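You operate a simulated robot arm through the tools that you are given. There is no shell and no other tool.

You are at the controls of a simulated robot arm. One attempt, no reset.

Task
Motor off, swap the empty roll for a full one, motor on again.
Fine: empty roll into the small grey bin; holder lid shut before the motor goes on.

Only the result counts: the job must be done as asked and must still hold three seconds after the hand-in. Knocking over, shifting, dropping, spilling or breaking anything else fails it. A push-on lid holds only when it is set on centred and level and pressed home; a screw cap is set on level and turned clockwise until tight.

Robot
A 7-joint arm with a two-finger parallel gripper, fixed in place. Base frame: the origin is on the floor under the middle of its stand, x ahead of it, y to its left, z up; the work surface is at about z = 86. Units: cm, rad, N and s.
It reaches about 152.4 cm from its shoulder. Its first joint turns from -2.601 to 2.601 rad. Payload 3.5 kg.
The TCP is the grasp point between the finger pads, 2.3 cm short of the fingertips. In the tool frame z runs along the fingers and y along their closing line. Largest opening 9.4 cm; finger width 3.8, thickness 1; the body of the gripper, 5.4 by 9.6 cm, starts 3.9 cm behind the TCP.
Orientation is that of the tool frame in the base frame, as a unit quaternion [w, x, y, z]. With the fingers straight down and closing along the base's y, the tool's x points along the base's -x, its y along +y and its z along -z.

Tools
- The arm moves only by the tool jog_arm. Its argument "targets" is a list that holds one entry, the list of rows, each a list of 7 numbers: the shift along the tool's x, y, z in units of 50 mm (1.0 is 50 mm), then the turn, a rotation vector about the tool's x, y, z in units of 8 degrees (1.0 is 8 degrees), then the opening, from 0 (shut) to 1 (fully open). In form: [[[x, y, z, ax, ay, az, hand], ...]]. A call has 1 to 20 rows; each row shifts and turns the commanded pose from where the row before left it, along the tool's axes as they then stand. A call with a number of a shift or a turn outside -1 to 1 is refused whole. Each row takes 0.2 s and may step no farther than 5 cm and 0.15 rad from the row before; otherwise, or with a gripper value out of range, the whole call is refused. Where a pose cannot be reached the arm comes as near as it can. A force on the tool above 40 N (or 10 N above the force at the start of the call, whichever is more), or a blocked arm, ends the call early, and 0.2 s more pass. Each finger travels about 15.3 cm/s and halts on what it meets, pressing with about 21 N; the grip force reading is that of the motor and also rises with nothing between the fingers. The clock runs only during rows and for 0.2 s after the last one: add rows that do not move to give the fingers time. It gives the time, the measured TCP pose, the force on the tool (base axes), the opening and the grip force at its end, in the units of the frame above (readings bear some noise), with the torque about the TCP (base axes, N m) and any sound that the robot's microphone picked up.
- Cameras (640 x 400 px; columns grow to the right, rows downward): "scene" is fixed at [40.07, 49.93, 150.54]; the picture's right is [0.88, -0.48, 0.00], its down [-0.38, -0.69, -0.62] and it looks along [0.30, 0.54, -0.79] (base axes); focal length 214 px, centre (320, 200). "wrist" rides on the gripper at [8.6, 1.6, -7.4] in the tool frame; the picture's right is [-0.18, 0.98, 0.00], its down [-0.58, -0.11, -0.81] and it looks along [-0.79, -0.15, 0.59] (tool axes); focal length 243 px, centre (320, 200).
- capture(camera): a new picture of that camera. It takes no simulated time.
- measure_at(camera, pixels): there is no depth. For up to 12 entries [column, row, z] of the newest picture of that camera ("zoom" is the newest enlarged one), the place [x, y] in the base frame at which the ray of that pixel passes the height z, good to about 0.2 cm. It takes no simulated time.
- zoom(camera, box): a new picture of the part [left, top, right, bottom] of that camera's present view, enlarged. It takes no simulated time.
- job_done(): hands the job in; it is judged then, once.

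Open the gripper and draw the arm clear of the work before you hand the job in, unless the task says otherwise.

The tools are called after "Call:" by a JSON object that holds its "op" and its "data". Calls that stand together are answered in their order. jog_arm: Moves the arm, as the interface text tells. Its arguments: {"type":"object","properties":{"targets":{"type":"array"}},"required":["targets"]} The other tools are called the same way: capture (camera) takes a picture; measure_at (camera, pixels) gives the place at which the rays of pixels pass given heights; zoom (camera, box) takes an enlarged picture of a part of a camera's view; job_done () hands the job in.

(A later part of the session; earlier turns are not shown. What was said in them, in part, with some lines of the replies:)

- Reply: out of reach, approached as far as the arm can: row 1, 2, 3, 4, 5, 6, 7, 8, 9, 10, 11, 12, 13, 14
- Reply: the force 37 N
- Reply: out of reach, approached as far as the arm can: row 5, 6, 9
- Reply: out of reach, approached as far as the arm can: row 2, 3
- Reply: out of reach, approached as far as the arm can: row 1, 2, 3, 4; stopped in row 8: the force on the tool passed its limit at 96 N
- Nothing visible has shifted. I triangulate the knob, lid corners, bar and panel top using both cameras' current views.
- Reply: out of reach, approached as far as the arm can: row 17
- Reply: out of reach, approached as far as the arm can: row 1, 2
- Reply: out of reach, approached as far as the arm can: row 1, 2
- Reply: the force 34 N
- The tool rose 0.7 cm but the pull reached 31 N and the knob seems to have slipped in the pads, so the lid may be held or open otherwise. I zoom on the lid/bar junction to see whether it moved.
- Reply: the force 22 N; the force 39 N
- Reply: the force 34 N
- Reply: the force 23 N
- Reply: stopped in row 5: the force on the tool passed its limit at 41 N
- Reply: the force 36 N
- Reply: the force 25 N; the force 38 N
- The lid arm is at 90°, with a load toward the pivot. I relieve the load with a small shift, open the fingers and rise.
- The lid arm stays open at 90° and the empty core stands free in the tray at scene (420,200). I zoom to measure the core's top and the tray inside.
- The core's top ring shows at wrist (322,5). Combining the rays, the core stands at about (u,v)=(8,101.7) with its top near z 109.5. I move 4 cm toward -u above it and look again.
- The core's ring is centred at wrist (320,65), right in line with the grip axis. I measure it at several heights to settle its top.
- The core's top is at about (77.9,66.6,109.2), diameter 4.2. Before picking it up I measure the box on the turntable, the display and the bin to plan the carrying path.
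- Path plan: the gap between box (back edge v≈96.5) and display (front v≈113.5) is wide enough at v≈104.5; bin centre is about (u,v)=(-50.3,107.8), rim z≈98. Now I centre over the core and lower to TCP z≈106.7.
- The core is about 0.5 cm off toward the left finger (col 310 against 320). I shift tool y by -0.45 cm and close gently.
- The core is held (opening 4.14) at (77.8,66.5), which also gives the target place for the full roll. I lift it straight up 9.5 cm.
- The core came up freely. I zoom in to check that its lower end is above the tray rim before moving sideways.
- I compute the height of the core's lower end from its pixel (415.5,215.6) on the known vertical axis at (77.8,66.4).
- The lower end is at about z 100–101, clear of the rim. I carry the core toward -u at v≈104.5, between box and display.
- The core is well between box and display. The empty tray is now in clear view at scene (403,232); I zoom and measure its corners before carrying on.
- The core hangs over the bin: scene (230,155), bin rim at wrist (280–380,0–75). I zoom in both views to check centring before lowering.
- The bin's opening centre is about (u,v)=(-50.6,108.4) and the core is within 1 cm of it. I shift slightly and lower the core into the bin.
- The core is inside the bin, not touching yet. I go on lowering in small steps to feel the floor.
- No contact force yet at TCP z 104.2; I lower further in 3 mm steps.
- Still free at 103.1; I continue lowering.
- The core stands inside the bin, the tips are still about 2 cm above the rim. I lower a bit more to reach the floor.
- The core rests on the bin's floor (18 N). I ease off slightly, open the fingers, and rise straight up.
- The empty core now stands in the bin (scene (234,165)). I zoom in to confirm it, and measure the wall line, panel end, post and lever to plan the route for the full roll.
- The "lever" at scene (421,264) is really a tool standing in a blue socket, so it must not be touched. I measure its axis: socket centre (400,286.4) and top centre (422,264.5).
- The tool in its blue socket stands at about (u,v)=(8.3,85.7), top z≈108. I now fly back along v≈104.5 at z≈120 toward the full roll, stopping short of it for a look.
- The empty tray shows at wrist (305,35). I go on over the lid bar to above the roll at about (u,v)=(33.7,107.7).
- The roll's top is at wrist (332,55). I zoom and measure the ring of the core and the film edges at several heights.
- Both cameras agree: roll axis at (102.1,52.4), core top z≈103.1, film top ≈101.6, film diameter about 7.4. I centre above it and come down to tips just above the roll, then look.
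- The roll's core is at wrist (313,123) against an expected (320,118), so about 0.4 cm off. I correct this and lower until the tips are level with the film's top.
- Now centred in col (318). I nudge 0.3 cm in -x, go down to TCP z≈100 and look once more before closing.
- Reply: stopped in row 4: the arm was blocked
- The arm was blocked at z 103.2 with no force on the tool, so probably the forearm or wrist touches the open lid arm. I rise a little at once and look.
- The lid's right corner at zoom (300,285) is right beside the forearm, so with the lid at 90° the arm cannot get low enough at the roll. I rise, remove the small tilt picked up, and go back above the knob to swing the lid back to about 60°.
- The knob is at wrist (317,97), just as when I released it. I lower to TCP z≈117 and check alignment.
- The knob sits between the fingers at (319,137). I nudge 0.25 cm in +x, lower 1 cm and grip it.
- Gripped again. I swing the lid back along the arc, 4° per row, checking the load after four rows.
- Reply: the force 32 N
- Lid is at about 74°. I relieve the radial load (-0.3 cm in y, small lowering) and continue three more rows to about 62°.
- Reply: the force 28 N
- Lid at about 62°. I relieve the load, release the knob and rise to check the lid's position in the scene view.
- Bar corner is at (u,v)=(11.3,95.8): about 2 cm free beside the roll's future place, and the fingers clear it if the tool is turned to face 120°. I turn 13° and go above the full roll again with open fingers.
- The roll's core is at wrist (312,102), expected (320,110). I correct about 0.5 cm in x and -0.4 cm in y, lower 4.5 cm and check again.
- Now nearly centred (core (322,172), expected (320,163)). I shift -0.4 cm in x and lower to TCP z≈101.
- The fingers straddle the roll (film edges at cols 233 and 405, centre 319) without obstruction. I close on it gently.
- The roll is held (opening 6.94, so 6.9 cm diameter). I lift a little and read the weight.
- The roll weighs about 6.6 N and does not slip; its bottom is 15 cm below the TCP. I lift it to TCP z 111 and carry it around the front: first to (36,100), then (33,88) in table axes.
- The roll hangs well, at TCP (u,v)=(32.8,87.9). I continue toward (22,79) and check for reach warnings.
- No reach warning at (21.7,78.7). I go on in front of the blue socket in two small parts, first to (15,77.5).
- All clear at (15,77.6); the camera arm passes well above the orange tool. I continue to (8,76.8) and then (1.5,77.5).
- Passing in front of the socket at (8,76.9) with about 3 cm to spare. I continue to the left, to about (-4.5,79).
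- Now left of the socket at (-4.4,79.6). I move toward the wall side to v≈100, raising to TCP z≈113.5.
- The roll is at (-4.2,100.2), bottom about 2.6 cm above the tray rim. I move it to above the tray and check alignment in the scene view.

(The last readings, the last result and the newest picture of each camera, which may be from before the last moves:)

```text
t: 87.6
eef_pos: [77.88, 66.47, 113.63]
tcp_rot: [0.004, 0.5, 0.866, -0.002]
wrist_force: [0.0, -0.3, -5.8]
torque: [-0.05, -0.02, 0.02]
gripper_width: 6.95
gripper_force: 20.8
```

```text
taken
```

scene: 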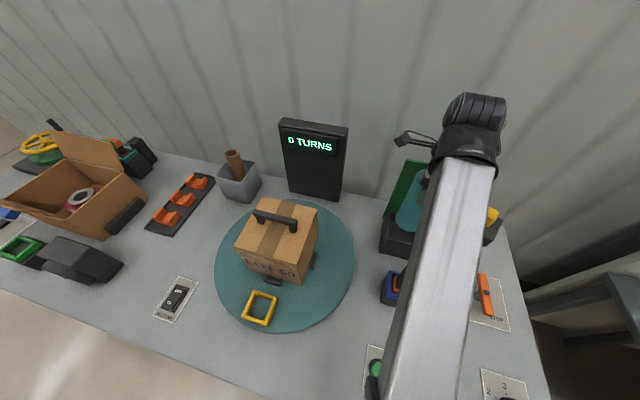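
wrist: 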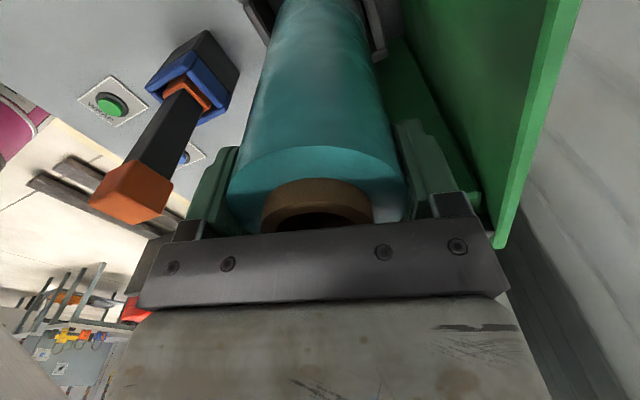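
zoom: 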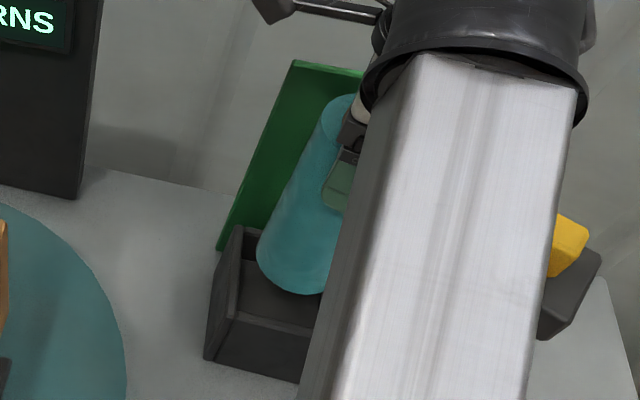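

I compute where the roll's lower edge lies: left silhouette (395.3,219.2) and lowest point (407.8,231.4) at the bottom height of 98.6, and the tray rim corners at z 96.

Call:
{"op": "measure_at", "data": {"camera": "scene", "pixels": [[395.3, 219.2, 98.6], [407.8, 231.4, 98.6], [407.8, 231.4, 99.2], [402, 229, 98.6]]}}

Call:
{"op": "zoom", "data": {"camera": "scene", "box": [370, 195, 430, 265]}}

Call:
{"op": "zoom", "data": {"camera": "wrist", "box": [230, 0, 420, 120]}}

```text
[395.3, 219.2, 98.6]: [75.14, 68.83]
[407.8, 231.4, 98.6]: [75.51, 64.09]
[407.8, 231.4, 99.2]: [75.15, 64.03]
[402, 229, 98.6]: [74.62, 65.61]
```

```text
5.71 times, centred on (400, 230) of scene
```

zoom: 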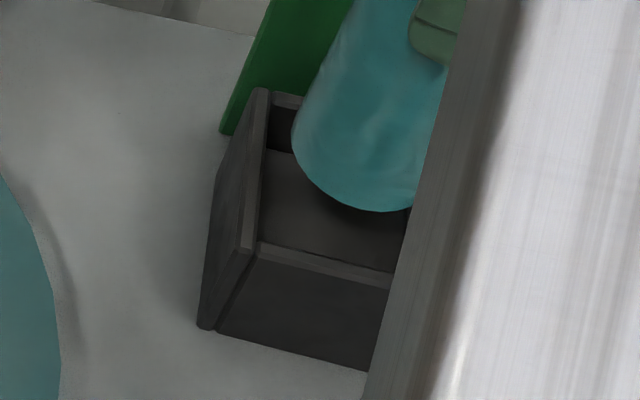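

```text
3.33 times, centred on (325, 60) of wrist
```

zoom: 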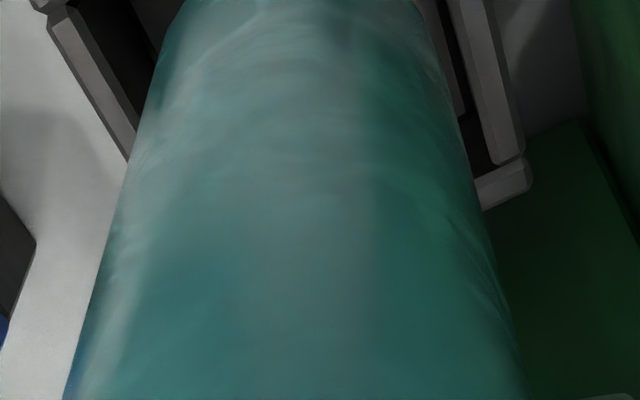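

I measure the tray's inner rim corners from the earlier clear view ((391.2,213.4), (419.7,219.5), (389.6,237.5), (419.4,244.7)) at rim height to get its inner centre.

Call:
{"op": "measure_at", "data": {"camera": "scene", "pixels": [[391.2, 213.4, 96], [419.7, 219.5, 96], [389.6, 237.5, 96], [419.4, 244.7, 96], [391.2, 213.4, 95], [419.7, 219.5, 95], [389.6, 237.5, 95], [419.4, 244.7, 95]]}}

```text
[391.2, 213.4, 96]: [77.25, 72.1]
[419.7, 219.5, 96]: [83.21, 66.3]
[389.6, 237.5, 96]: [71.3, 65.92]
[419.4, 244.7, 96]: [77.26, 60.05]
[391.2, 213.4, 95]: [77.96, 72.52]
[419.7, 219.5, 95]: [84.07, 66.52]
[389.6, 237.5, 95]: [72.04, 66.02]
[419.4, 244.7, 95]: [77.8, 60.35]
```

The tray opening is about 8.4 cm wide, centred near (77.6,66.3); the roll is within 0.5 cm. I nudge 0.3 cm to the front and lower to just inside the rim.

Call:
{"op": "jog_arm", "data": {"targets": [[[-0.015, -0.06, 0.2, 0, 0, 0, 0.5], [0, 0, 0.25, 0, 0, 0, 0.5], [0, 0, 0.1, 0, 0, 0, 0.5], [0, 0, 0.1, 0, 0, 0, 0.5], [0, 0, 0, 0, 0, 0, 0.5]]]}}

Call:
{"op": "capture", "data": {"camera": "scene"}}

Call:
{"op": "zoom", "data": {"camera": "scene", "box": [365, 140, 465, 265]}}

Call:
{"op": "capture", "data": {"camera": "wrist"}}

```text
t: 88.8
eef_pos: [77.77, 66.22, 110.41]
tcp_rot: [0.003, 0.501, 0.865, -0.001]
wrist_force: [-0.3, -0.3, -6.6]
torque: [-0.03, 0.0, 0.0]
gripper_width: 6.93
gripper_force: 20.9
```

```text
taken
```

scene: 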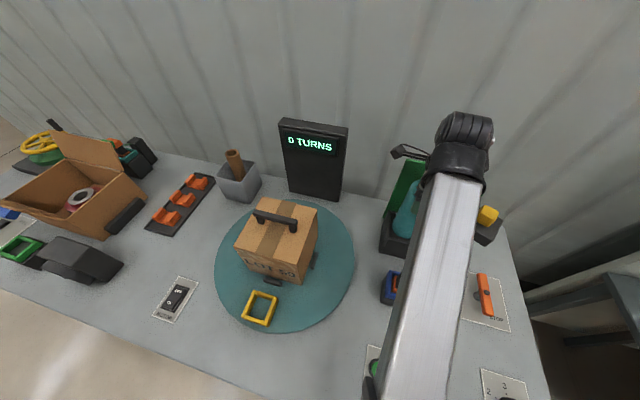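

```text
3.20 times, centred on (415, 202) of scene
```

zoom: 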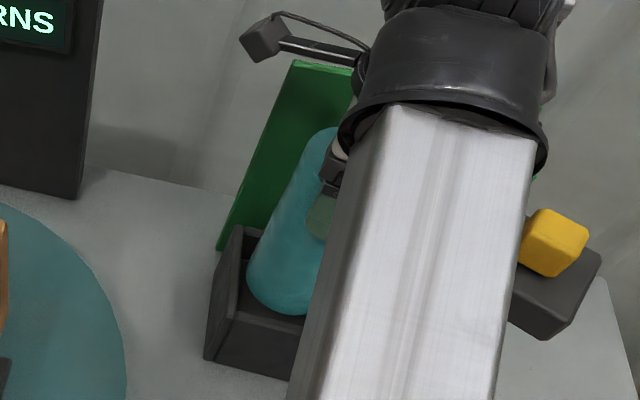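

```text
taken
```

wrist: 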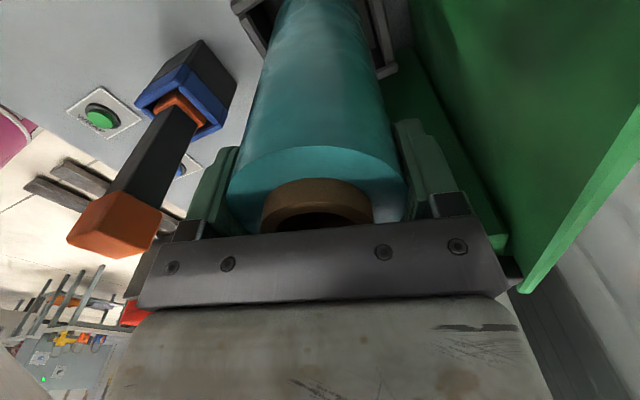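

The roll's lower end has passed the rim without contact (force still -6.6 N). I continue lowering in 5 mm steps.

Call:
{"op": "jog_arm", "data": {"targets": [[[0, 0, 0.1, 0, 0, 0, 0.5], [0, 0, 0.1, 0, 0, 0, 0.5], [0, 0, 0.1, 0, 0, 0, 0.5], [0, 0, 0.1, 0, 0, 0, 0.5], [0, 0, 0, 0, 0, 0, 0.5]]]}}

```text
t: 90.0
eef_pos: [77.69, 66.26, 108.36]
tcp_rot: [0.003, 0.502, 0.865, -0.002]
wrist_force: [0.8, 0.1, -6.1]
torque: [-0.05, -0.05, -0.02]
gripper_width: 6.94
gripper_force: 21.5
```

Still free at TCP z 108.4. I go on in 3 mm steps to feel the tray floor.

Call:
{"op": "jog_arm", "data": {"targets": [[[0, 0, 0.06, 0, 0, 0, 0.5], [0, 0, 0.06, 0, 0, 0, 0.5], [0, 0, 0.06, 0, 0, 0, 0.5], [0, 0, 0, 0, 0, 0, 0.5]]]}}

```text
t: 91.0
eef_pos: [77.84, 66.15, 107.47]
tcp_rot: [0.003, 0.501, 0.865, -0.002]
wrist_force: [0.1, 1.0, -6.5]
torque: [-0.03, -0.03, 0.01]
gripper_width: 6.94
gripper_force: 20.9
```

Call:
{"op": "jog_arm", "data": {"targets": [[[0, 0, 0.05, 0, 0, 0, 0.5], [0, 0, 0.05, 0, 0, 0, 0.5], [0, 0, 0, 0, 0, 0, 0.5]]]}}

```text
t: 91.8
eef_pos: [77.71, 66.19, 107.06]
tcp_rot: [0.003, 0.501, 0.865, -0.002]
wrist_force: [-0.3, 0.3, -7.5]
torque: [-0.07, -0.01, -0.02]
gripper_width: 6.95
gripper_force: 21.2
```

No contact yet at 107.06, close to the expected 106.9. I lower in 2 mm steps.

Call:
{"op": "jog_arm", "data": {"targets": [[[0, 0, 0.04, 0, 0, 0, 0.5], [0, 0, 0.04, 0, 0, 0, 0.5], [0, 0, 0.04, 0, 0, 0, 0.5], [0, 0, 0, 0, 0, 0, 0.5]]]}}

```text
t: 92.8
eef_pos: [77.84, 66.15, 106.44]
tcp_rot: [0.004, 0.501, 0.866, -0.001]
wrist_force: [0.1, -1.0, -1.6]
torque: [-0.06, 0.08, -0.01]
gripper_width: 6.96
gripper_force: 20.6
```

The load dropped to -1.6 N: the roll is touching the tray floor. One more millimetre to seat it, then I check the views before releasing.

Call:
{"op": "jog_arm", "data": {"targets": [[[0, 0, 0.03, 0, 0, 0, 0.5], [0, 0, 0, 0, 0, 0, 0.5]]]}}

Call:
{"op": "zoom", "data": {"camera": "scene", "box": [365, 140, 465, 265]}}

Call:
{"op": "capture", "data": {"camera": "wrist"}}

```text
t: 93.4
eef_pos: [77.76, 66.22, 106.37]
tcp_rot: [0.003, 0.502, 0.865, -0.002]
wrist_force: [-0.1, -1.1, 10.8]
torque: [-0.02, 0.14, 0.0]
gripper_width: 6.95
gripper_force: 21.0
```

```text
3.20 times, centred on (415, 202) of scene
```

zoom: 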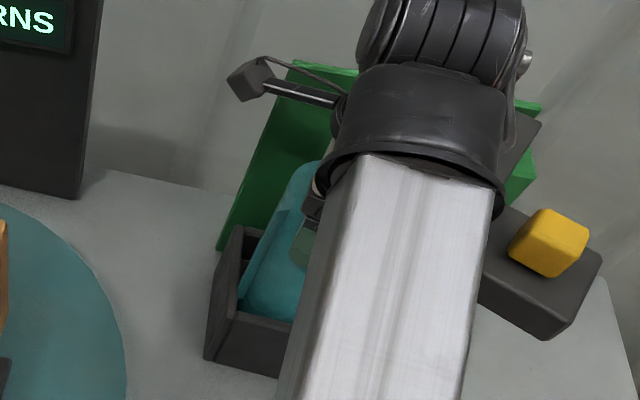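

```text
taken
```

wrist: 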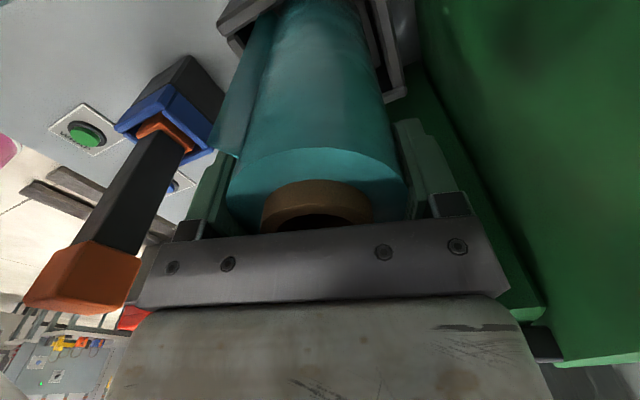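

The roll is seated (10.8 N) and a film web has appeared at its left side (wrist (235,90)), as if loaded. I ease off, open the fingers and rise straight up.

Call:
{"op": "jog_arm", "data": {"targets": [[[0, 0, -0.02, 0, 0, 0, 0.5], [0, 0, 0, 0, 0, 0, 0.8], [0, 0, 0, 0, 0, 0, 0.9], [0, 0, 0, 0, 0, 0, 0.97], [0, 0, 0, 0, 0, 0, 0.97]]]}}

Call:
{"op": "capture", "data": {"camera": "wrist"}}

```text
t: 94.6
eef_pos: [77.77, 66.16, 106.37]
tcp_rot: [0.003, 0.501, 0.865, -0.002]
wrist_force: [0.3, 1.2, -0.5]
torque: [-0.03, 0.0, 0.02]
gripper_width: 9.13
gripper_force: 0.1
```

```text
taken
```

wrist: 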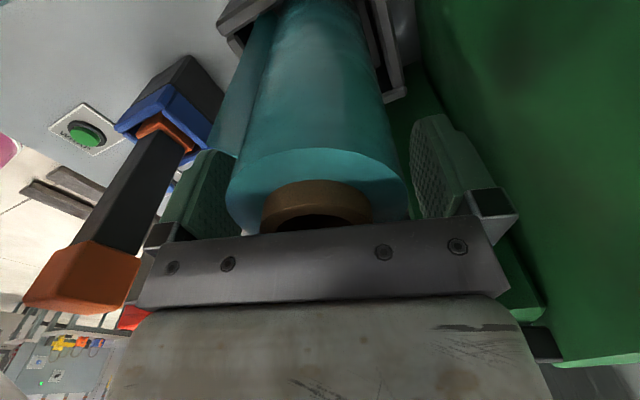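

The fingers are open and the roll stands still. I rise straight up to TCP z≈121.

Call:
{"op": "jog_arm", "data": {"targets": [[[0, 0, -0.2, 0, 0, 0, 0.97], [0, 0, -0.4, 0, 0, 0, 0.97], [0, 0, -0.8, 0, 0, 0, 0.97], [0, 0, -0.8, 0, 0, 0, 0.97], [0, 0, -0.7, 0, 0, 0, 0.97], [0, 0, 0, 0, 0, 0, 0.97]]]}}

Call:
{"op": "capture", "data": {"camera": "wrist"}}

Call:
{"op": "capture", "data": {"camera": "scene"}}

Call:
{"op": "zoom", "data": {"camera": "scene", "box": [365, 140, 525, 265]}}

```text
t: 96.0
eef_pos: [77.64, 66.43, 120.95]
tcp_rot: [0.003, 0.501, 0.865, -0.002]
wrist_force: [0.3, 0.0, 0.4]
torque: [0.01, -0.03, -0.02]
gripper_width: 9.12
gripper_force: 0.1
```

```text
taken
```

wrist: 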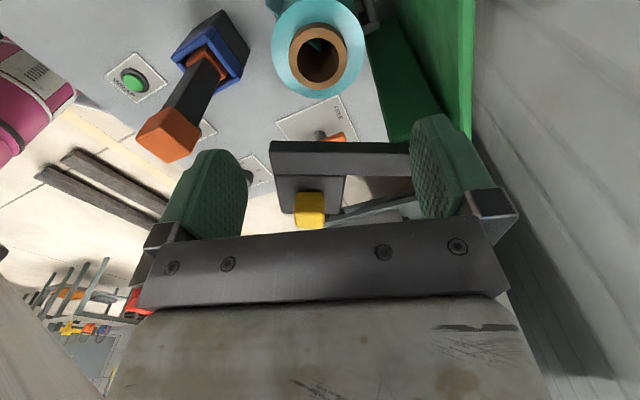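

```text
taken
```

scene: 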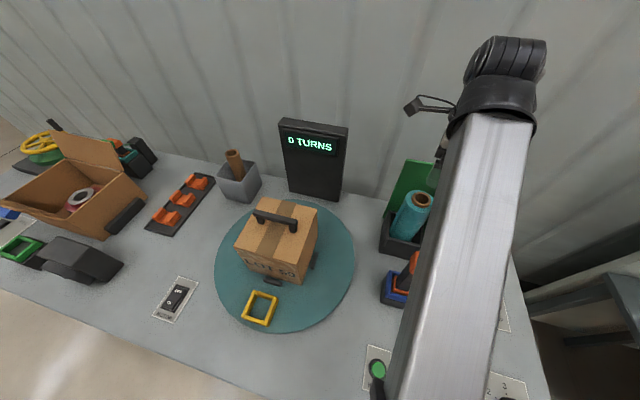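

```text
3.20 times, centred on (445, 202) of scene
```

zoom: 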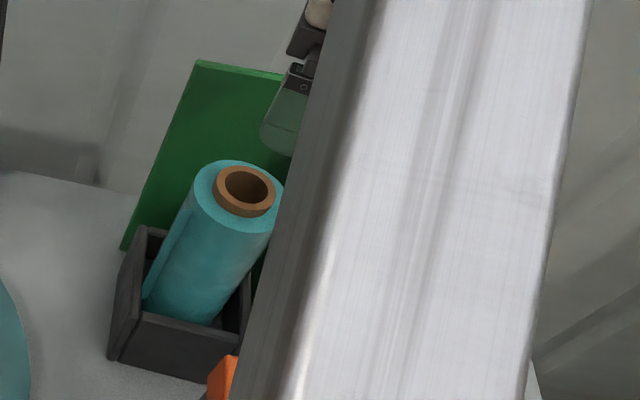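

The full roll stands upright in the tray at scene (412,215). I zoom on its top and measure where it stands compared with the old core.

Call:
{"op": "zoom", "data": {"camera": "wrist", "box": [240, 0, 400, 100]}}

Call:
{"op": "measure_at", "data": {"camera": "wrist", "pixels": [[319, 56, 108], [319, 56, 109], [319, 56, 110]]}}

Call:
{"op": "measure_at", "data": {"camera": "scene", "pixels": [[421.6, 199.5, 108], [421.6, 199.5, 109], [421.6, 199.5, 110]]}}

```text
4.00 times, centred on (320, 50) of wrist
```

zoom: 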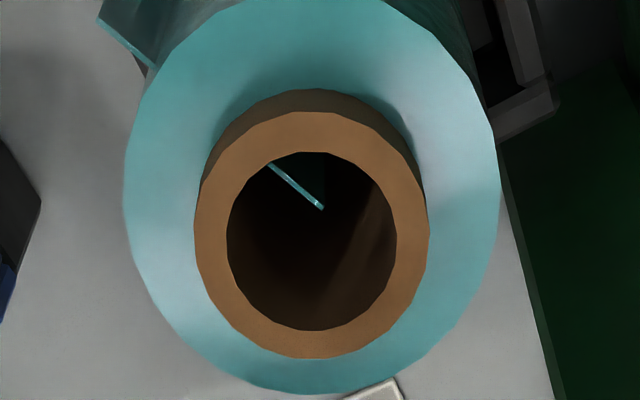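

```text
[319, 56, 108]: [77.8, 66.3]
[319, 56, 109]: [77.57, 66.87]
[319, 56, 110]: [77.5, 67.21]
```

```text
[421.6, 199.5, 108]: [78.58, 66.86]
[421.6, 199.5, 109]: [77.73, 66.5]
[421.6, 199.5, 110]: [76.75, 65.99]
```

The roll's top is at (77.65,66.6,109), the same place and height as the old core. Now I go back above the knob at about (80.6,54.6), turn the tool to the lid's angle, and check alignment.

Call:
{"op": "jog_arm", "data": {"targets": [[[-0.78, -0.223, 0, 0, 0, 0, 0.8], [-0.78, -0.223, 0, 0, 0, 0, 0.6], [-0.78, -0.223, 0, 0, 0, 0, 0.6], [0, 0, 0, 0, 0, 0.82, 0.6], [0, 0, 0, 0, 0, 0.82, 0.6], [0, 0, 0.4, 0, 0, 0, 0.6], [0, 0, 0.35, 0, 0, 0, 0.6], [0, 0, 0, 0, 0, 0, 0.6]]]}}

Call:
{"op": "capture", "data": {"camera": "wrist"}}

Call:
{"op": "capture", "data": {"camera": "scene"}}

```text
t: 97.8
eef_pos: [80.56, 54.5, 117.21]
tcp_rot: [0.003, 0.597, 0.802, -0.001]
wrist_force: [-0.6, -0.6, -0.2]
torque: [-0.02, -0.01, 0.01]
gripper_width: 5.64
gripper_force: 0.1
```

```text
taken
```

wrist: 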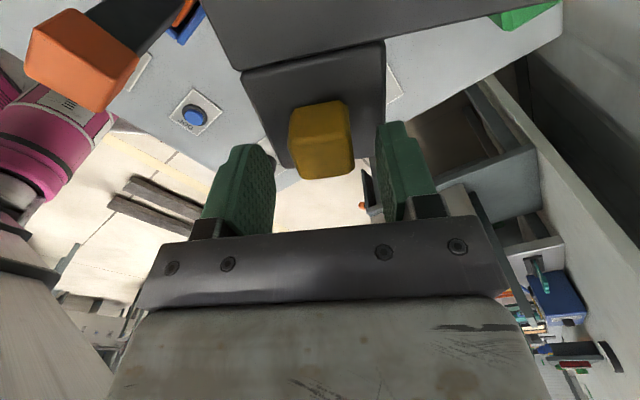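

```text
taken
```

scene: 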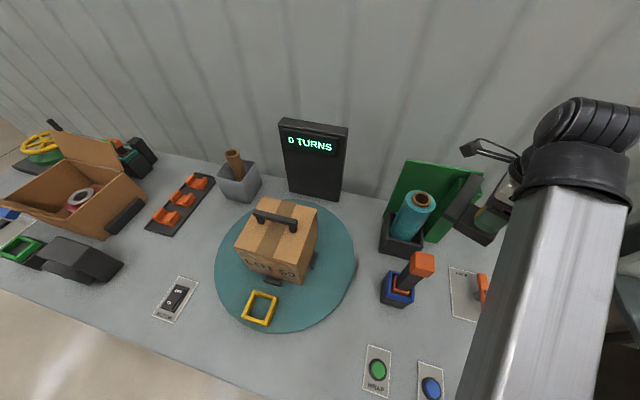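

The knob is centred (321,140). I lower, grip it and start swinging the lid back toward closed, four rows of 4°.

Call:
{"op": "jog_arm", "data": {"targets": [[[0.02, 0, 0.1, 0, 0, 0, 0.6], [0, 0, 0.1, 0, 0, 0, 0.6], [0, 0, 0, 0, 0, 0, 0.45], [0, 0, 0, 0, 0, 0, 0.3], [0, 0, 0, 0, 0, 0, 0.15], [0, 0, 0, 0, 0, 0, 0.1]]]}}

Call:
{"op": "jog_arm", "data": {"targets": [[[0.153, -0.074, 0, 0, 0, 0.5, 0.1], [0.153, -0.074, 0, 0, 0, 0.5, 0.1], [0.153, -0.074, 0, 0, 0, 0.5, 0.1], [0.153, -0.074, 0, 0, 0, 0.5, 0.1], [0, 0, 0, 0, 0, 0, 0.1]]]}}

```text
t: 99.2
eef_pos: [80.66, 54.53, 116.24]
tcp_rot: [0.003, 0.597, 0.802, 0.0]
wrist_force: [10.6, 6.1, 2.9]
torque: [0.07, 0.26, -0.4]
gripper_width: 2.99
gripper_force: 45.3
```

```text
t: 100.4
eef_pos: [78.63, 57.21, 116.24]
tcp_rot: [0.003, 0.703, 0.712, -0.002]
wrist_force: [8.1, 3.7, -12.6]
torque: [0.41, 0.37, -0.21]
gripper_width: 3.0
gripper_force: 44.3
```

Lid at about 46° with low load. I continue with six more rows.

Call:
{"op": "jog_arm", "data": {"targets": [[[0.153, -0.072, 0, 0, 0, 0.5, 0.1], [0.153, -0.072, 0, 0, 0, 0.5, 0.1], [0.153, -0.072, 0, 0, 0, 0.5, 0.1], [0, 0, 0, 0, 0, 0, 0.1]]]}}

Call:
{"op": "jog_arm", "data": {"targets": [[[0.153, -0.072, 0, 0, 0, 0.5, 0.1], [0.153, -0.072, 0, 0, 0, 0.5, 0.1], [0.153, -0.072, 0, 0, 0, 0.5, 0.1], [0, 0, 0, 0, 0, 0, 0.1]]]}}

Call:
{"op": "capture", "data": {"camera": "scene"}}

Call:
{"op": "capture", "data": {"camera": "wrist"}}

```text
t: 101.4
eef_pos: [77.59, 59.6, 116.29]
tcp_rot: [0.004, 0.773, 0.634, -0.001]
wrist_force: [3.8, 2.7, -10.3]
torque: [-1.23, 0.62, 0.16]
gripper_width: 2.98
gripper_force: 44.6
```

```text
t: 102.4
eef_pos: [77.24, 61.92, 116.29]
tcp_rot: [0.003, 0.836, 0.548, 0.0]
wrist_force: [15.0, 3.3, 4.6]
torque: [-0.98, 0.97, 0.25]
gripper_width: 2.99
gripper_force: 45.0
```

```text
taken
```

scene: 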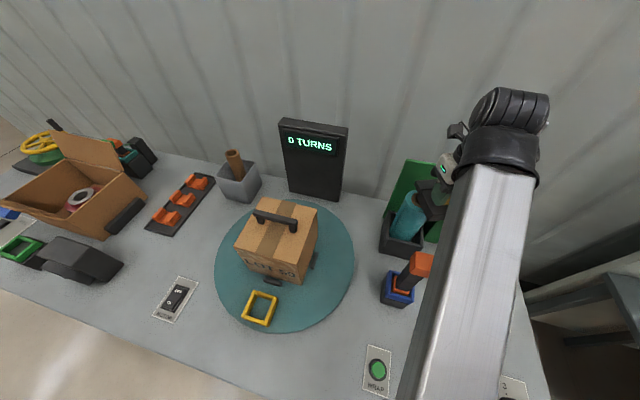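

```text
taken
```

wrist: 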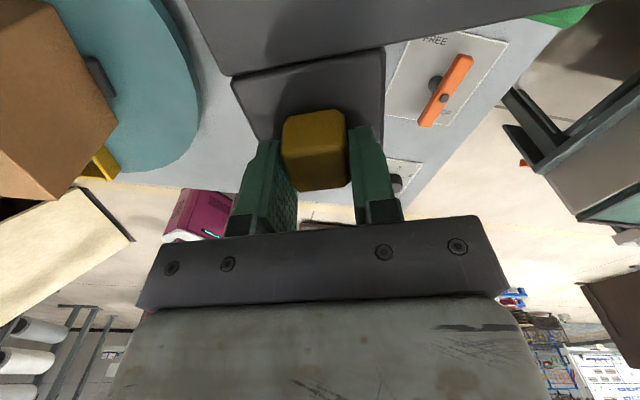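

Lid at about 21°, passing over the roll's top without contact. I continue four rows to about 5°.

Call:
{"op": "jog_arm", "data": {"targets": [[[0.153, -0.072, 0, 0, 0, 0.5, 0.1], [0.153, -0.072, 0, 0, 0, 0.5, 0.1], [0, 0, 0, 0, 0, 0, 0.1]]]}}

Call:
{"op": "jog_arm", "data": {"targets": [[[0.153, -0.072, 0, 0, 0, 0.5, 0.1], [0.153, -0.072, 0, 0, 0, 0.5, 0.1], [0, 0, 0, 0, 0, 0, 0.1]]]}}

Call:
{"op": "zoom", "data": {"camera": "scene", "box": [370, 140, 470, 265]}}

```text
t: 103.2
eef_pos: [77.12, 63.57, 116.25]
tcp_rot: [0.002, 0.872, 0.49, 0.0]
wrist_force: [14.8, -0.5, 15.3]
torque: [-0.43, 0.99, 0.14]
gripper_width: 3.0
gripper_force: 45.1
```

```text
t: 104.0
eef_pos: [77.53, 65.22, 116.26]
tcp_rot: [0.003, 0.904, 0.428, 0.0]
wrist_force: [17.0, 1.1, 13.1]
torque: [-0.29, 0.7, 0.4]
gripper_width: 2.97
gripper_force: 44.7
```

```text
3.20 times, centred on (420, 202) of scene
```

zoom: 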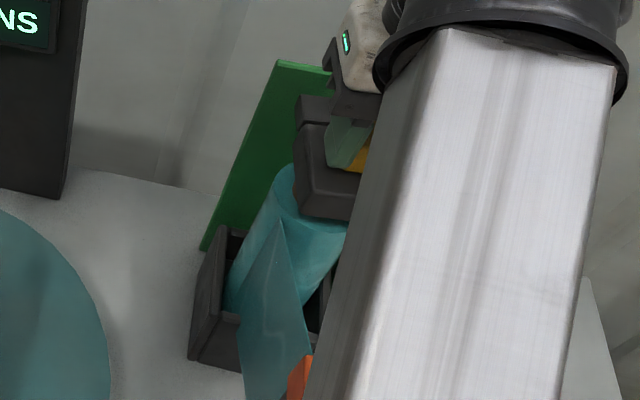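

The lid is at about 5° now, and a film tail is visible in front of the tray at zoom (270,300). I zoom in further to understand it before the final closing push.

Call:
{"op": "zoom", "data": {"camera": "scene", "box": [375, 165, 435, 265]}}

Call:
{"op": "capture", "data": {"camera": "wrist"}}

Call:
{"op": "capture", "data": {"camera": "scene"}}

```text
4.00 times, centred on (405, 215) of scene
```

zoom: 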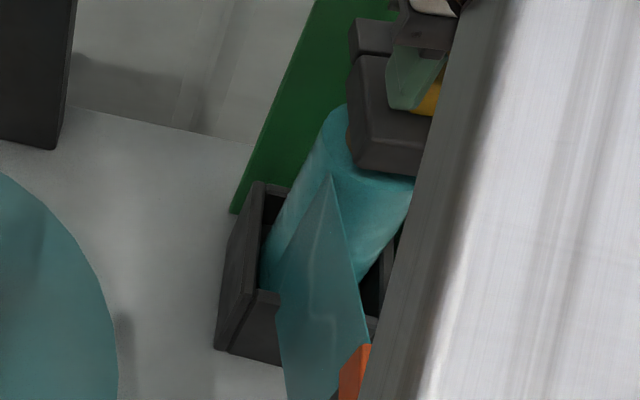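

```text
taken
```

wrist: 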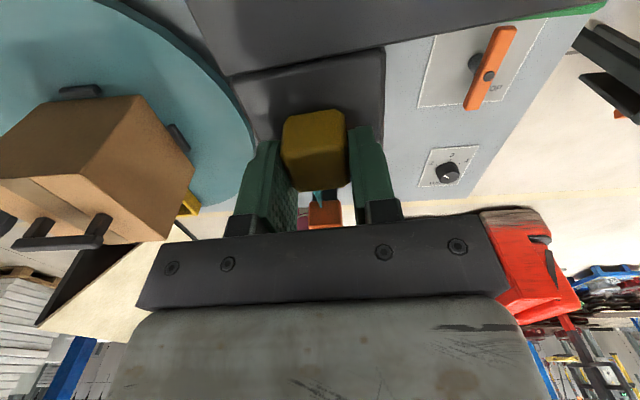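

```text
taken
```

scene: 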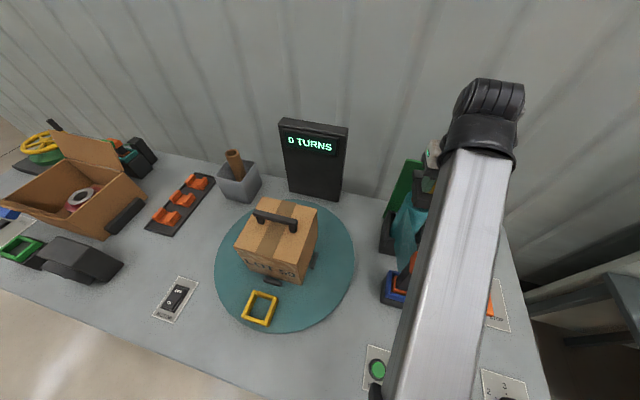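

The film web now runs from the roll toward the post in the blue socket, so the film is shown as threaded. I push the lid the last 1.3 cm closed, with little further turning of the tool.

Call:
{"op": "jog_arm", "data": {"targets": [[[0.12, -0.055, 0, 0, 0, 0.2, 0.1], [0.12, -0.05, 0, 0, 0, 0.1, 0.1], [0, 0, 0, 0, 0, 0, 0.1]]]}}

Call:
{"op": "zoom", "data": {"camera": "scene", "box": [375, 140, 445, 265]}}

Call:
{"op": "capture", "data": {"camera": "wrist"}}

```text
t: 104.8
eef_pos: [77.75, 66.36, 116.13]
tcp_rot: [0.004, 0.913, 0.408, 0.0]
wrist_force: [4.6, -16.6, 11.8]
torque: [-0.09, 0.6, -1.77]
gripper_width: 3.11
gripper_force: 44.8
```

```text
3.20 times, centred on (410, 202) of scene
```

zoom: 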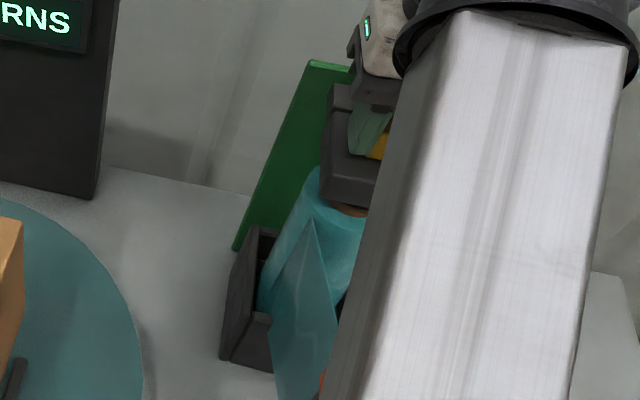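

```text
taken
```

wrist: 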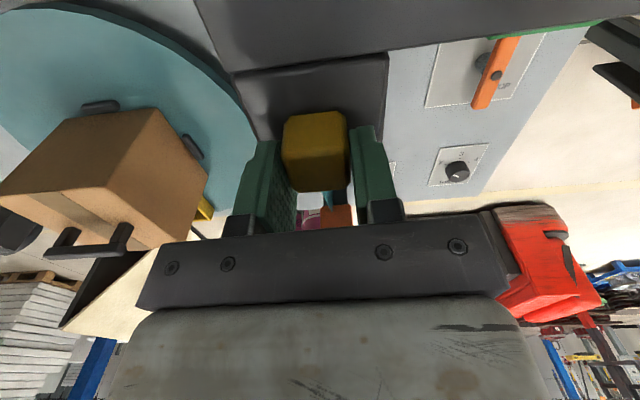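

The lid is nearly at the original closed place (77.95,66.5). I push about 0.4 cm more toward the panel to be sure it meets its stop.

Call:
{"op": "jog_arm", "data": {"targets": [[[0.06, 0, 0, 0, 0, 0, 0.1], [0.04, 0, 0, 0, 0, 0, 0.1], [0, 0, 0, 0, 0, 0, 0.1]]]}}

Call:
{"op": "zoom", "data": {"camera": "scene", "box": [375, 140, 445, 265]}}

```text
t: 105.6
eef_pos: [78.05, 66.62, 116.23]
tcp_rot: [0.004, 0.913, 0.409, -0.003]
wrist_force: [-10.7, -33.9, -3.6]
torque: [0.07, 0.55, -1.42]
gripper_width: 3.17
gripper_force: 45.4
```

```text
3.20 times, centred on (410, 202) of scene
```

zoom: 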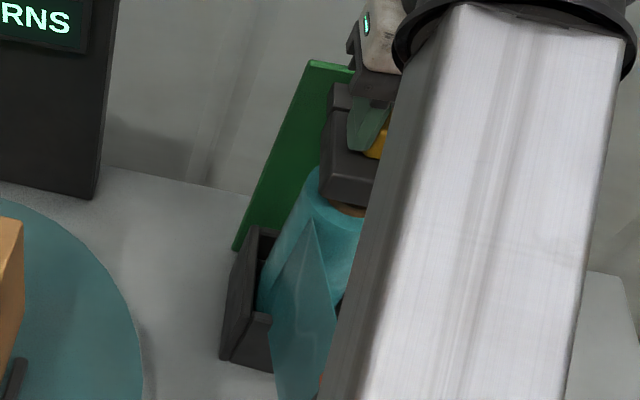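

The resistance rose to 35 N at (78.05,66.62): the lid is against its stop. I ease off, open, rise, and compare the lid with the first pictures.

Call:
{"op": "jog_arm", "data": {"targets": [[[-0.03, 0, 0, 0, 0, 0, 0.1], [0, 0, 0, 0, 0, 0, 0.3], [0, 0, 0, 0, 0, 0, 0.5], [0, 0, 0, 0, 0, 0, 0.6], [0, 0, -0.3, 0, 0, 0, 0.6], [0, 0, -0.5, 0, 0, 0, 0.6], [0, 0, -0.2, 0, 0, 0, 0.6], [0, 0, 0, 0, 0, 0, 0.6]]]}}

Call:
{"op": "capture", "data": {"camera": "wrist"}}

Call:
{"op": "zoom", "data": {"camera": "scene", "box": [370, 140, 470, 265]}}

```text
t: 107.4
eef_pos: [77.96, 66.77, 121.2]
tcp_rot: [0.003, 0.912, 0.409, 0.0]
wrist_force: [0.2, -1.0, 0.7]
torque: [0.01, 0.01, -0.01]
gripper_width: 5.63
gripper_force: 0.1
```

```text
taken
```

wrist: 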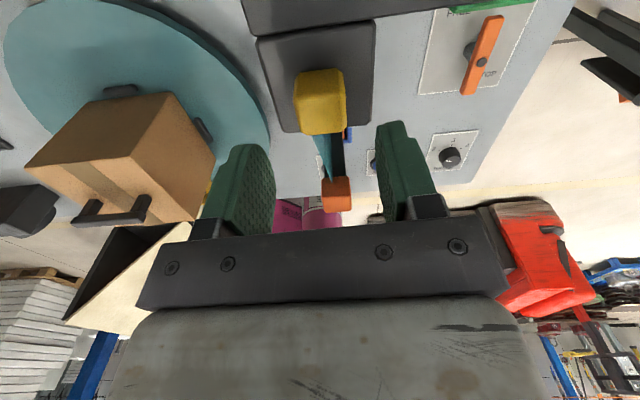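

```text
3.20 times, centred on (420, 202) of scene
```

zoom: 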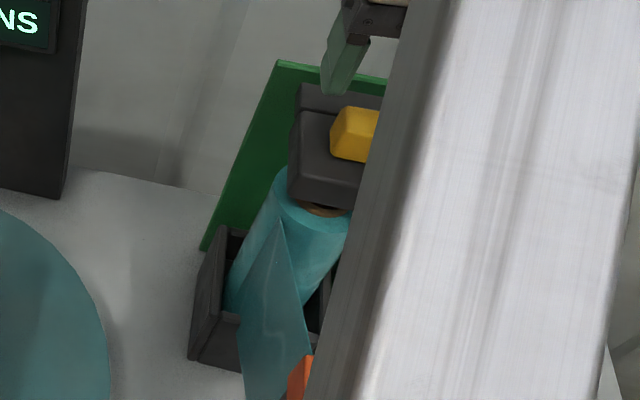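

The lid looks as at the start, with the film running to the post. I turn the tool away from the holder (to the rocker's orientation) and look at the whole scene.

Call:
{"op": "jog_arm", "data": {"targets": [[[0, 0, 0, 0, 0, -0.989, 0.5], [0, 0, 0, 0, 0, -0.989, 0.4], [0, 0, 0, 0, 0, -0.989, 0.2], [0, 0, 0, 0, 0, -0.989, 0], [0, 0, 0, 0, 0, -0.989, 0], [0, 0, 0, 0, 0, -0.989, 0], [0, 0, 0, 0, 0, -0.989, 0], [0, 0, 0, 0, 0, -0.989, 0], [0, 0, 0, 0, 0, -0.989, 0], [0, 0, 0, 0, 0, -0.989, 0], [0, 0, 0, 0, 0, -0.989, 0], [0, 0, 0, 0, 0, 0, 0]]]}}

Call:
{"op": "jog_arm", "data": {"targets": [[[0.77, -0.47, 0, 0, 0, 0, 0], [0.77, -0.47, 0, 0, 0, 0, 0], [0.77, -0.47, 0, 0, 0, 0, 0], [0.77, -0.47, 0.1, 0, 0, 0, 0], [0.77, -0.47, 0.1, 0, 0, 0, 0], [0.77, -0.47, 0.2, 0, 0, 0, 0], [0.77, -0.47, 0.2, 0, 0, 0, 0], [0.77, -0.47, 0.2, 0, 0, 0, 0], [0.77, -0.47, 0.2, 0, 0, 0, 0], [0, 0, 0, 0, 0, 0, 0]]]}}

Call:
{"op": "capture", "data": {"camera": "scene"}}

Call:
{"op": "capture", "data": {"camera": "wrist"}}

```text
t: 110.0
eef_pos: [77.98, 66.78, 121.25]
tcp_rot: [0.001, 0.379, 0.925, -0.002]
wrist_force: [-1.1, -0.9, 0.8]
torque: [-0.01, -0.01, 0.01]
gripper_width: 0.0
gripper_force: 21.0
```

```text
t: 112.2
eef_pos: [38.37, 75.97, 116.09]
tcp_rot: [0.002, 0.38, 0.925, -0.001]
wrist_force: [0.7, -0.4, 0.4]
torque: [0.03, 0.03, -0.03]
gripper_width: 0.0
gripper_force: 21.1
```

```text
taken
```

scene: 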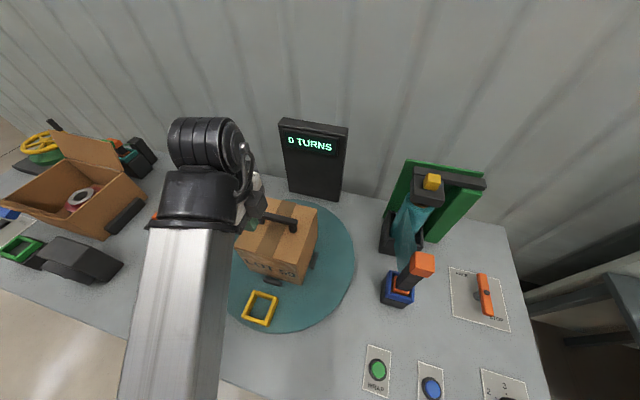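

```text
taken
```

wrist: 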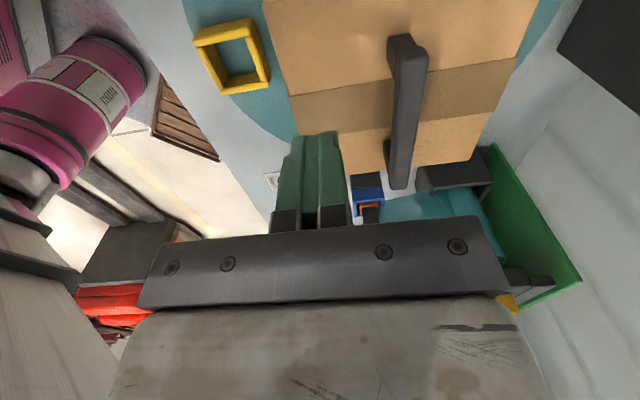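

The holder is free to view now at scene (420,200). I zoom in on it to compare the lid's place with the first picture and check the film and post.

Call:
{"op": "zoom", "data": {"camera": "scene", "box": [360, 140, 560, 265]}}

Call:
{"op": "zoom", "data": {"camera": "scene", "box": [360, 150, 500, 238]}}

Call:
{"op": "zoom", "data": {"camera": "scene", "box": [360, 190, 460, 320]}}

```text
3.20 times, centred on (460, 202) of scene
```

zoom: 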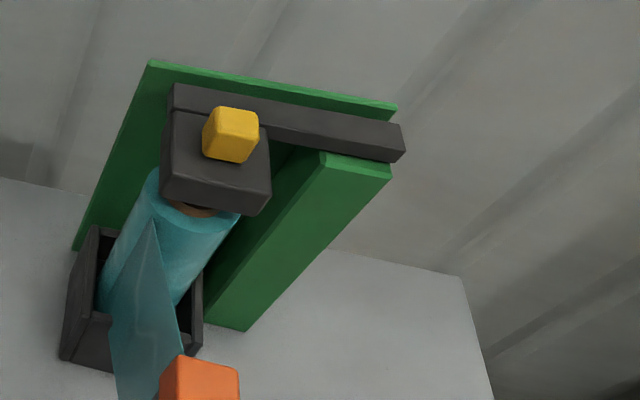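

```text
4.55 times, centred on (430, 194) of scene
```

zoom: 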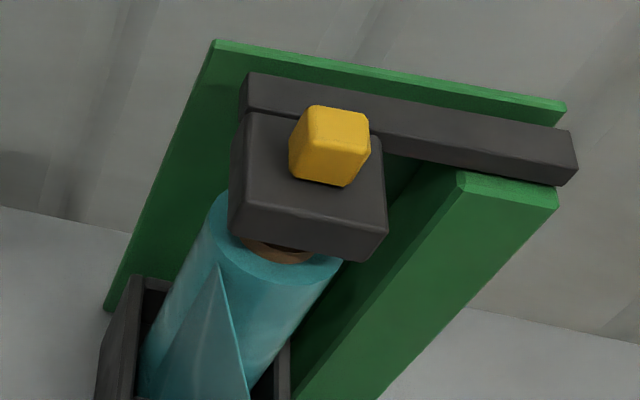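

```text
3.08 times, centred on (410, 255) of scene
```

zoom: 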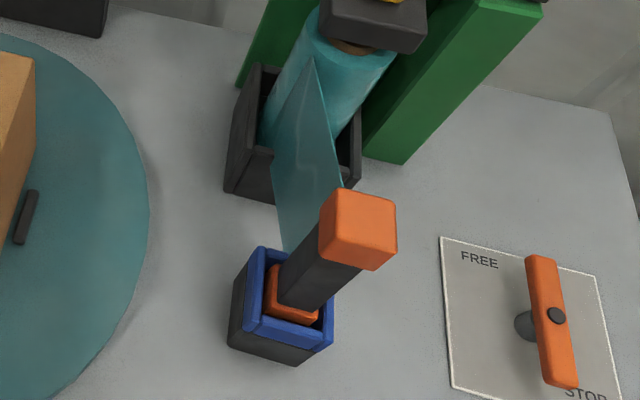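

The lid and knob coincide pixel for pixel with the first picture (knob (237,135), bar end (400,140)), so the lid is shut, and the film is threaded. Now to the motor rocker: I fly to above its ON end at (10.95,81.7).

Call:
{"op": "jog_arm", "data": {"targets": [[[0.78, -0.51, 0, 0, 0, 0, 0], [0.78, -0.51, 0, 0, 0, 0, 0], [0.78, -0.51, 0, 0, 0, 0, 0], [0.78, -0.51, 0, 0, 0, 0, 0], [0.78, -0.51, 0.2, 0, 0, 0, 0], [0.78, -0.51, 0.2, 0, 0, 0, 0], [0, 0, 0.8, 0, 0, 0, 0], [0, 0, 0.8, 0, 0, 0, 0], [0, 0, 0.8, 0, 0, 0, 0], [0, 0, 0.6, 0, 0, 0, 0], [0, 0, 0, 0, 0, 0, 0]]]}}

Call:
{"op": "capture", "data": {"camera": "wrist"}}

Call:
{"op": "capture", "data": {"camera": "scene"}}

```text
t: 114.6
eef_pos: [11.29, 82.03, 98.17]
tcp_rot: [0.002, 0.38, 0.925, -0.001]
wrist_force: [0.2, 1.1, -0.2]
torque: [-0.01, 0.04, -0.03]
gripper_width: 0.01
gripper_force: 21.0
out of reach, approached as far as the arm can: row 3
```

```text
taken
```

wrist: 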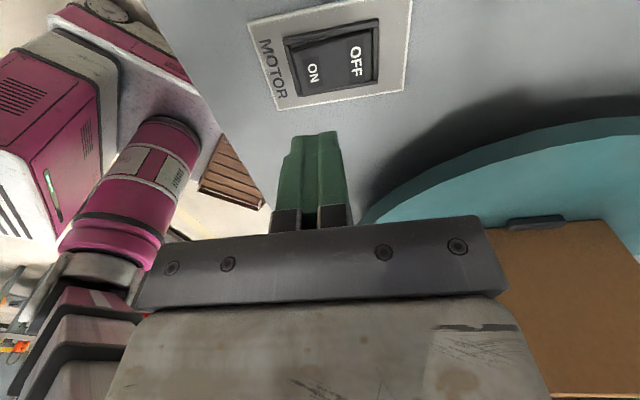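

```text
taken
```

scene: 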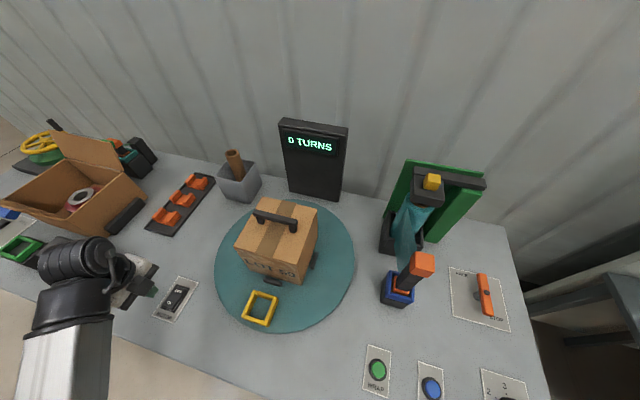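

The ON label is at wrist (314,72), under the finger line. I shift 0.4 cm toward the ON end and come down close to the rocker.

Call:
{"op": "jog_arm", "data": {"targets": [[[0, -0.08, 0.4, 0, 0, 0, 0], [0, 0, 0.6, 0, 0, 0, 0], [0, 0, 0.5, 0, 0, 0, 0], [0, 0, 0.1, 0, 0, 0, 0], [0, 0, 0, 0, 0, 0, 0]]]}}

Call:
{"op": "capture", "data": {"camera": "wrist"}}

```text
t: 115.8
eef_pos: [11.07, 81.48, 90.43]
tcp_rot: [0.002, 0.38, 0.925, -0.002]
wrist_force: [-0.6, 0.2, 0.3]
torque: [0.03, -0.04, 0.01]
gripper_width: 0.0
gripper_force: 21.4
```

```text
taken
```

wrist: 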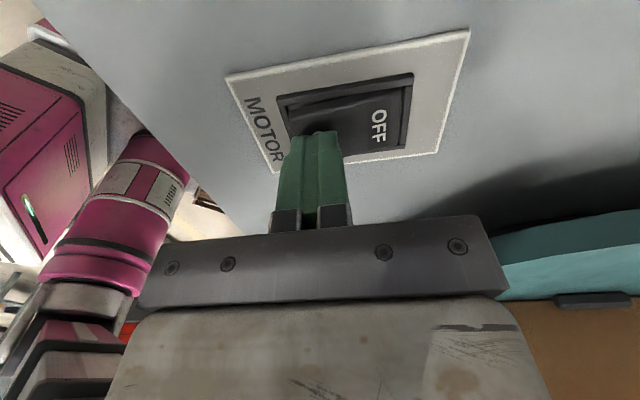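

The tips are over the ON half. I centre 0.25 cm across the rocker and press down in 2–3 mm steps.

Call:
{"op": "jog_arm", "data": {"targets": [[[0.05, 0.02, 0, 0, 0, 0, 0], [0, 0, 0.06, 0, 0, 0, 0], [0, 0, 0.04, 0, 0, 0, 0], [0, 0, 0.04, 0, 0, 0, 0], [0, 0, 0.04, 0, 0, 0, 0], [0, 0, 0, 0, 0, 0, 0]]]}}

Call:
{"op": "zoom", "data": {"camera": "wrist", "box": [200, 30, 480, 205]}}

```text
t: 117.0
eef_pos: [11.02, 81.78, 89.75]
tcp_rot: [0.003, 0.38, 0.925, 0.0]
wrist_force: [-0.5, -5.8, 16.2]
torque: [0.08, 0.04, 0.03]
gripper_width: 0.0
gripper_force: 21.1
stopped in row 6: the force on the tool passed its limit at 44 N (the readings are from after the stop); the commanded pose is now the measured one
```

```text
2.29 times, centred on (340, 118) of wrist
```

zoom: 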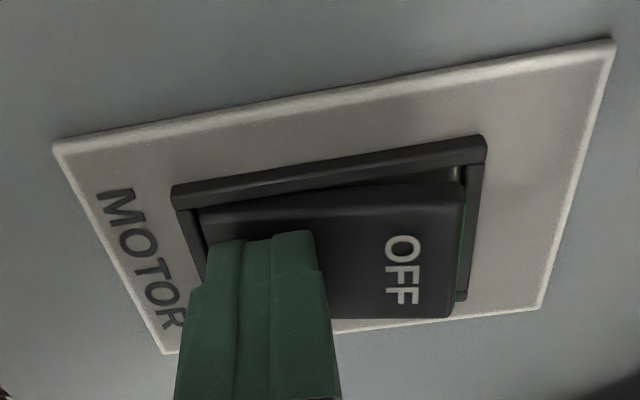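

The force passed 44 N and the OFF end is up again with the green edge showing. I lift off and check.

Call:
{"op": "jog_arm", "data": {"targets": [[[0, 0, -0.3, 0, 0, 0, 0], [0, 0, -0.6, 0, 0, 0, 0], [0, 0, -0.8, 0, 0, 0, 0], [0, 0, 0, 0, 0, 0, 0]]]}}

Call:
{"op": "capture", "data": {"camera": "wrist"}}

Call:
{"op": "zoom", "data": {"camera": "wrist", "box": [230, 0, 430, 125]}}

Call:
{"op": "zoom", "data": {"camera": "scene", "box": [140, 260, 220, 330]}}

```text
t: 118.0
eef_pos: [10.9, 81.99, 97.89]
tcp_rot: [0.004, 0.38, 0.925, 0.0]
wrist_force: [0.1, 0.3, -0.7]
torque: [-0.02, -0.01, -0.01]
gripper_width: 0.0
gripper_force: 21.1
```

```text
taken
```

wrist: 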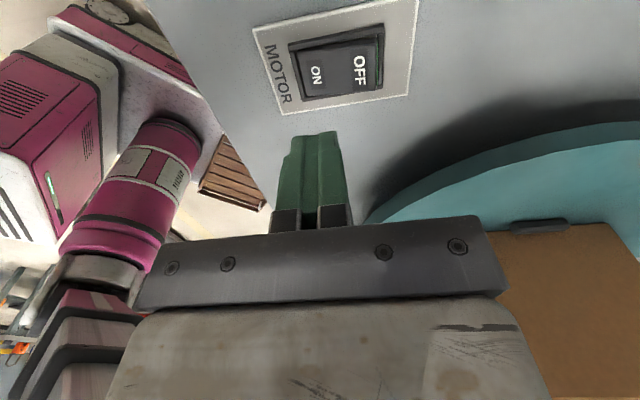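

```text
3.20 times, centred on (330, 62) of wrist
```

zoom: 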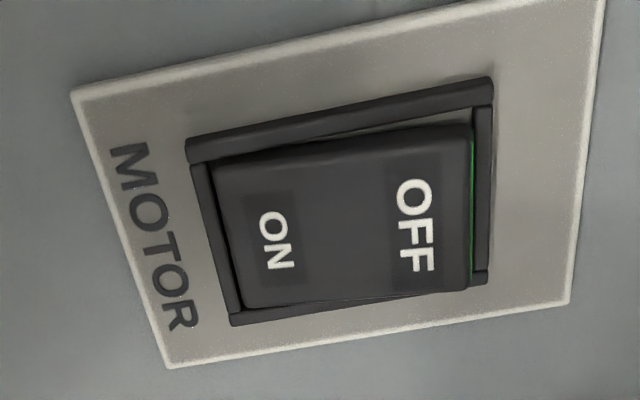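

```text
5.71 times, centred on (180, 295) of scene
```

zoom: 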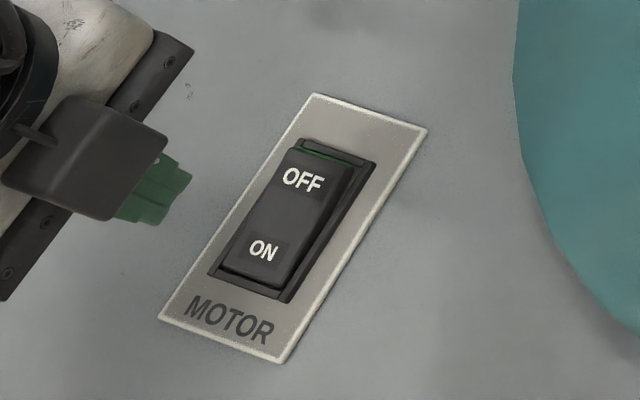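

The rocker looks exactly as in the first picture (OFF at (302,180), green edge visible): the motor is on. I rise well clear, open the gripper and take a last full look.

Call:
{"op": "jog_arm", "data": {"targets": [[[0, 0, -0.8, 0, 0, 0, 0.2], [0, 0, -0.8, 0, 0, 0, 0.5], [0, 0, -0.8, 0, 0, 0, 0.8], [0, 0, -0.8, 0, 0, 0, 1], [0, 0, -0.2, 0, 0, 0, 1], [0, 0, 0, 0, 0, 0, 1]]]}}

Call:
{"op": "capture", "data": {"camera": "scene"}}

Call:
{"op": "zoom", "data": {"camera": "scene", "box": [360, 150, 500, 320]}}

Call:
{"op": "zoom", "data": {"camera": "scene", "box": [180, 100, 380, 340]}}

```text
t: 119.5
eef_pos: [10.69, 82.11, 114.95]
tcp_rot: [0.0, 0.38, 0.925, 0.005]
wrist_force: [-0.7, -0.4, -0.4]
torque: [0.01, 0.0, 0.04]
gripper_width: 9.41
gripper_force: 0.0
```

```text
taken
```

scene: 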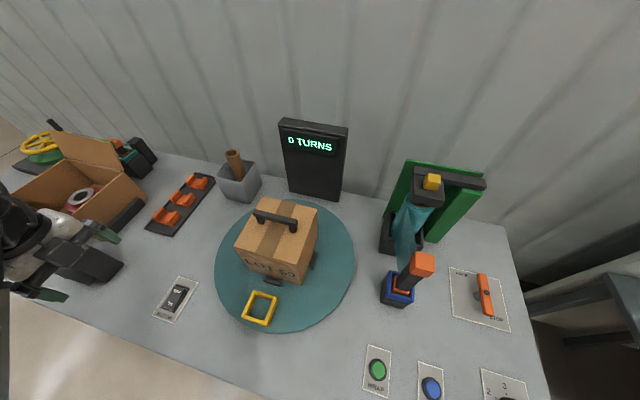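

```text
2.35 times, centred on (430, 235) of scene
```

zoom: 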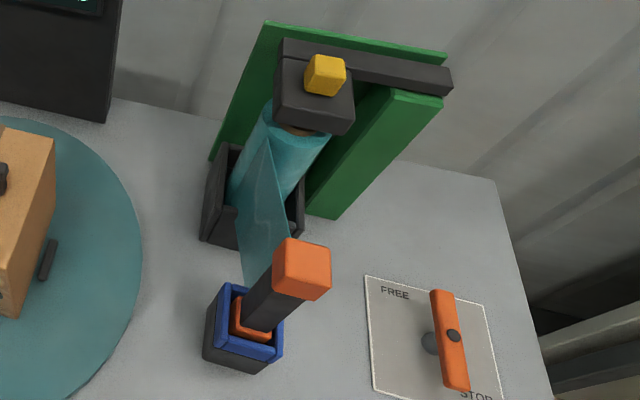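

```text
1.67 times, centred on (280, 220) of scene
```

zoom: 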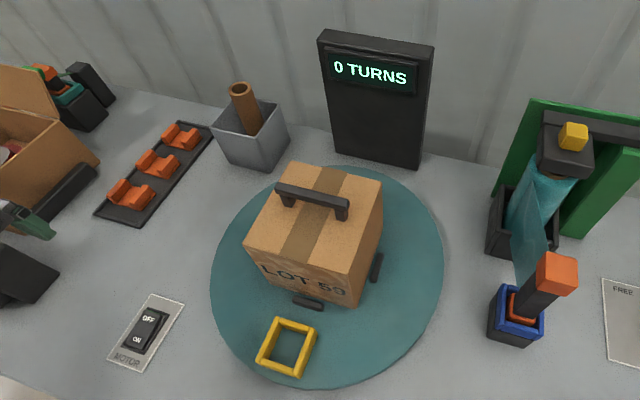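

Everything is in place: empty core in the grey bin (scene (234,165)), full roll seated under the shut lid, motor rocker on ON, arm up and open with no contact force. I hand the job in.

Call:
{"op": "job_done", "data": {}}

```text
The job is handed in.
```

I finished the roll swap and handed the job in. I don't yet know how it was judged.

- **Motor off:** I pressed the OFF end of the rocker and checked that it had tilted fully over before touching the holder.
- **Empty roll:** I lifted the empty core out of the holder and stood it in the small grey bin.
- **Full roll:** It sits on the tray floor, in the same spot and at the same height as the old core. The film now runs from the roll to the post in the blue socket.
- **Lid:** I pushed it shut against its stop before switching on. In the pictures it matches its starting position.
- **Motor on:** I pressed the ON end last, and the rocker looks the same as it did at the start.

Two contacts happened along the way. Early on the tool stopped at 96 N; the readings point to the wrist camera touching the robot's own forearm. Later the arm was blocked, probably by the open lid, while reaching down for the full roll, so I swung the lid partly back. In the later pictures nothing else had moved or tipped.

At hand-in the gripper was open and the arm was raised above the motor switch, with almost no force on the tool.
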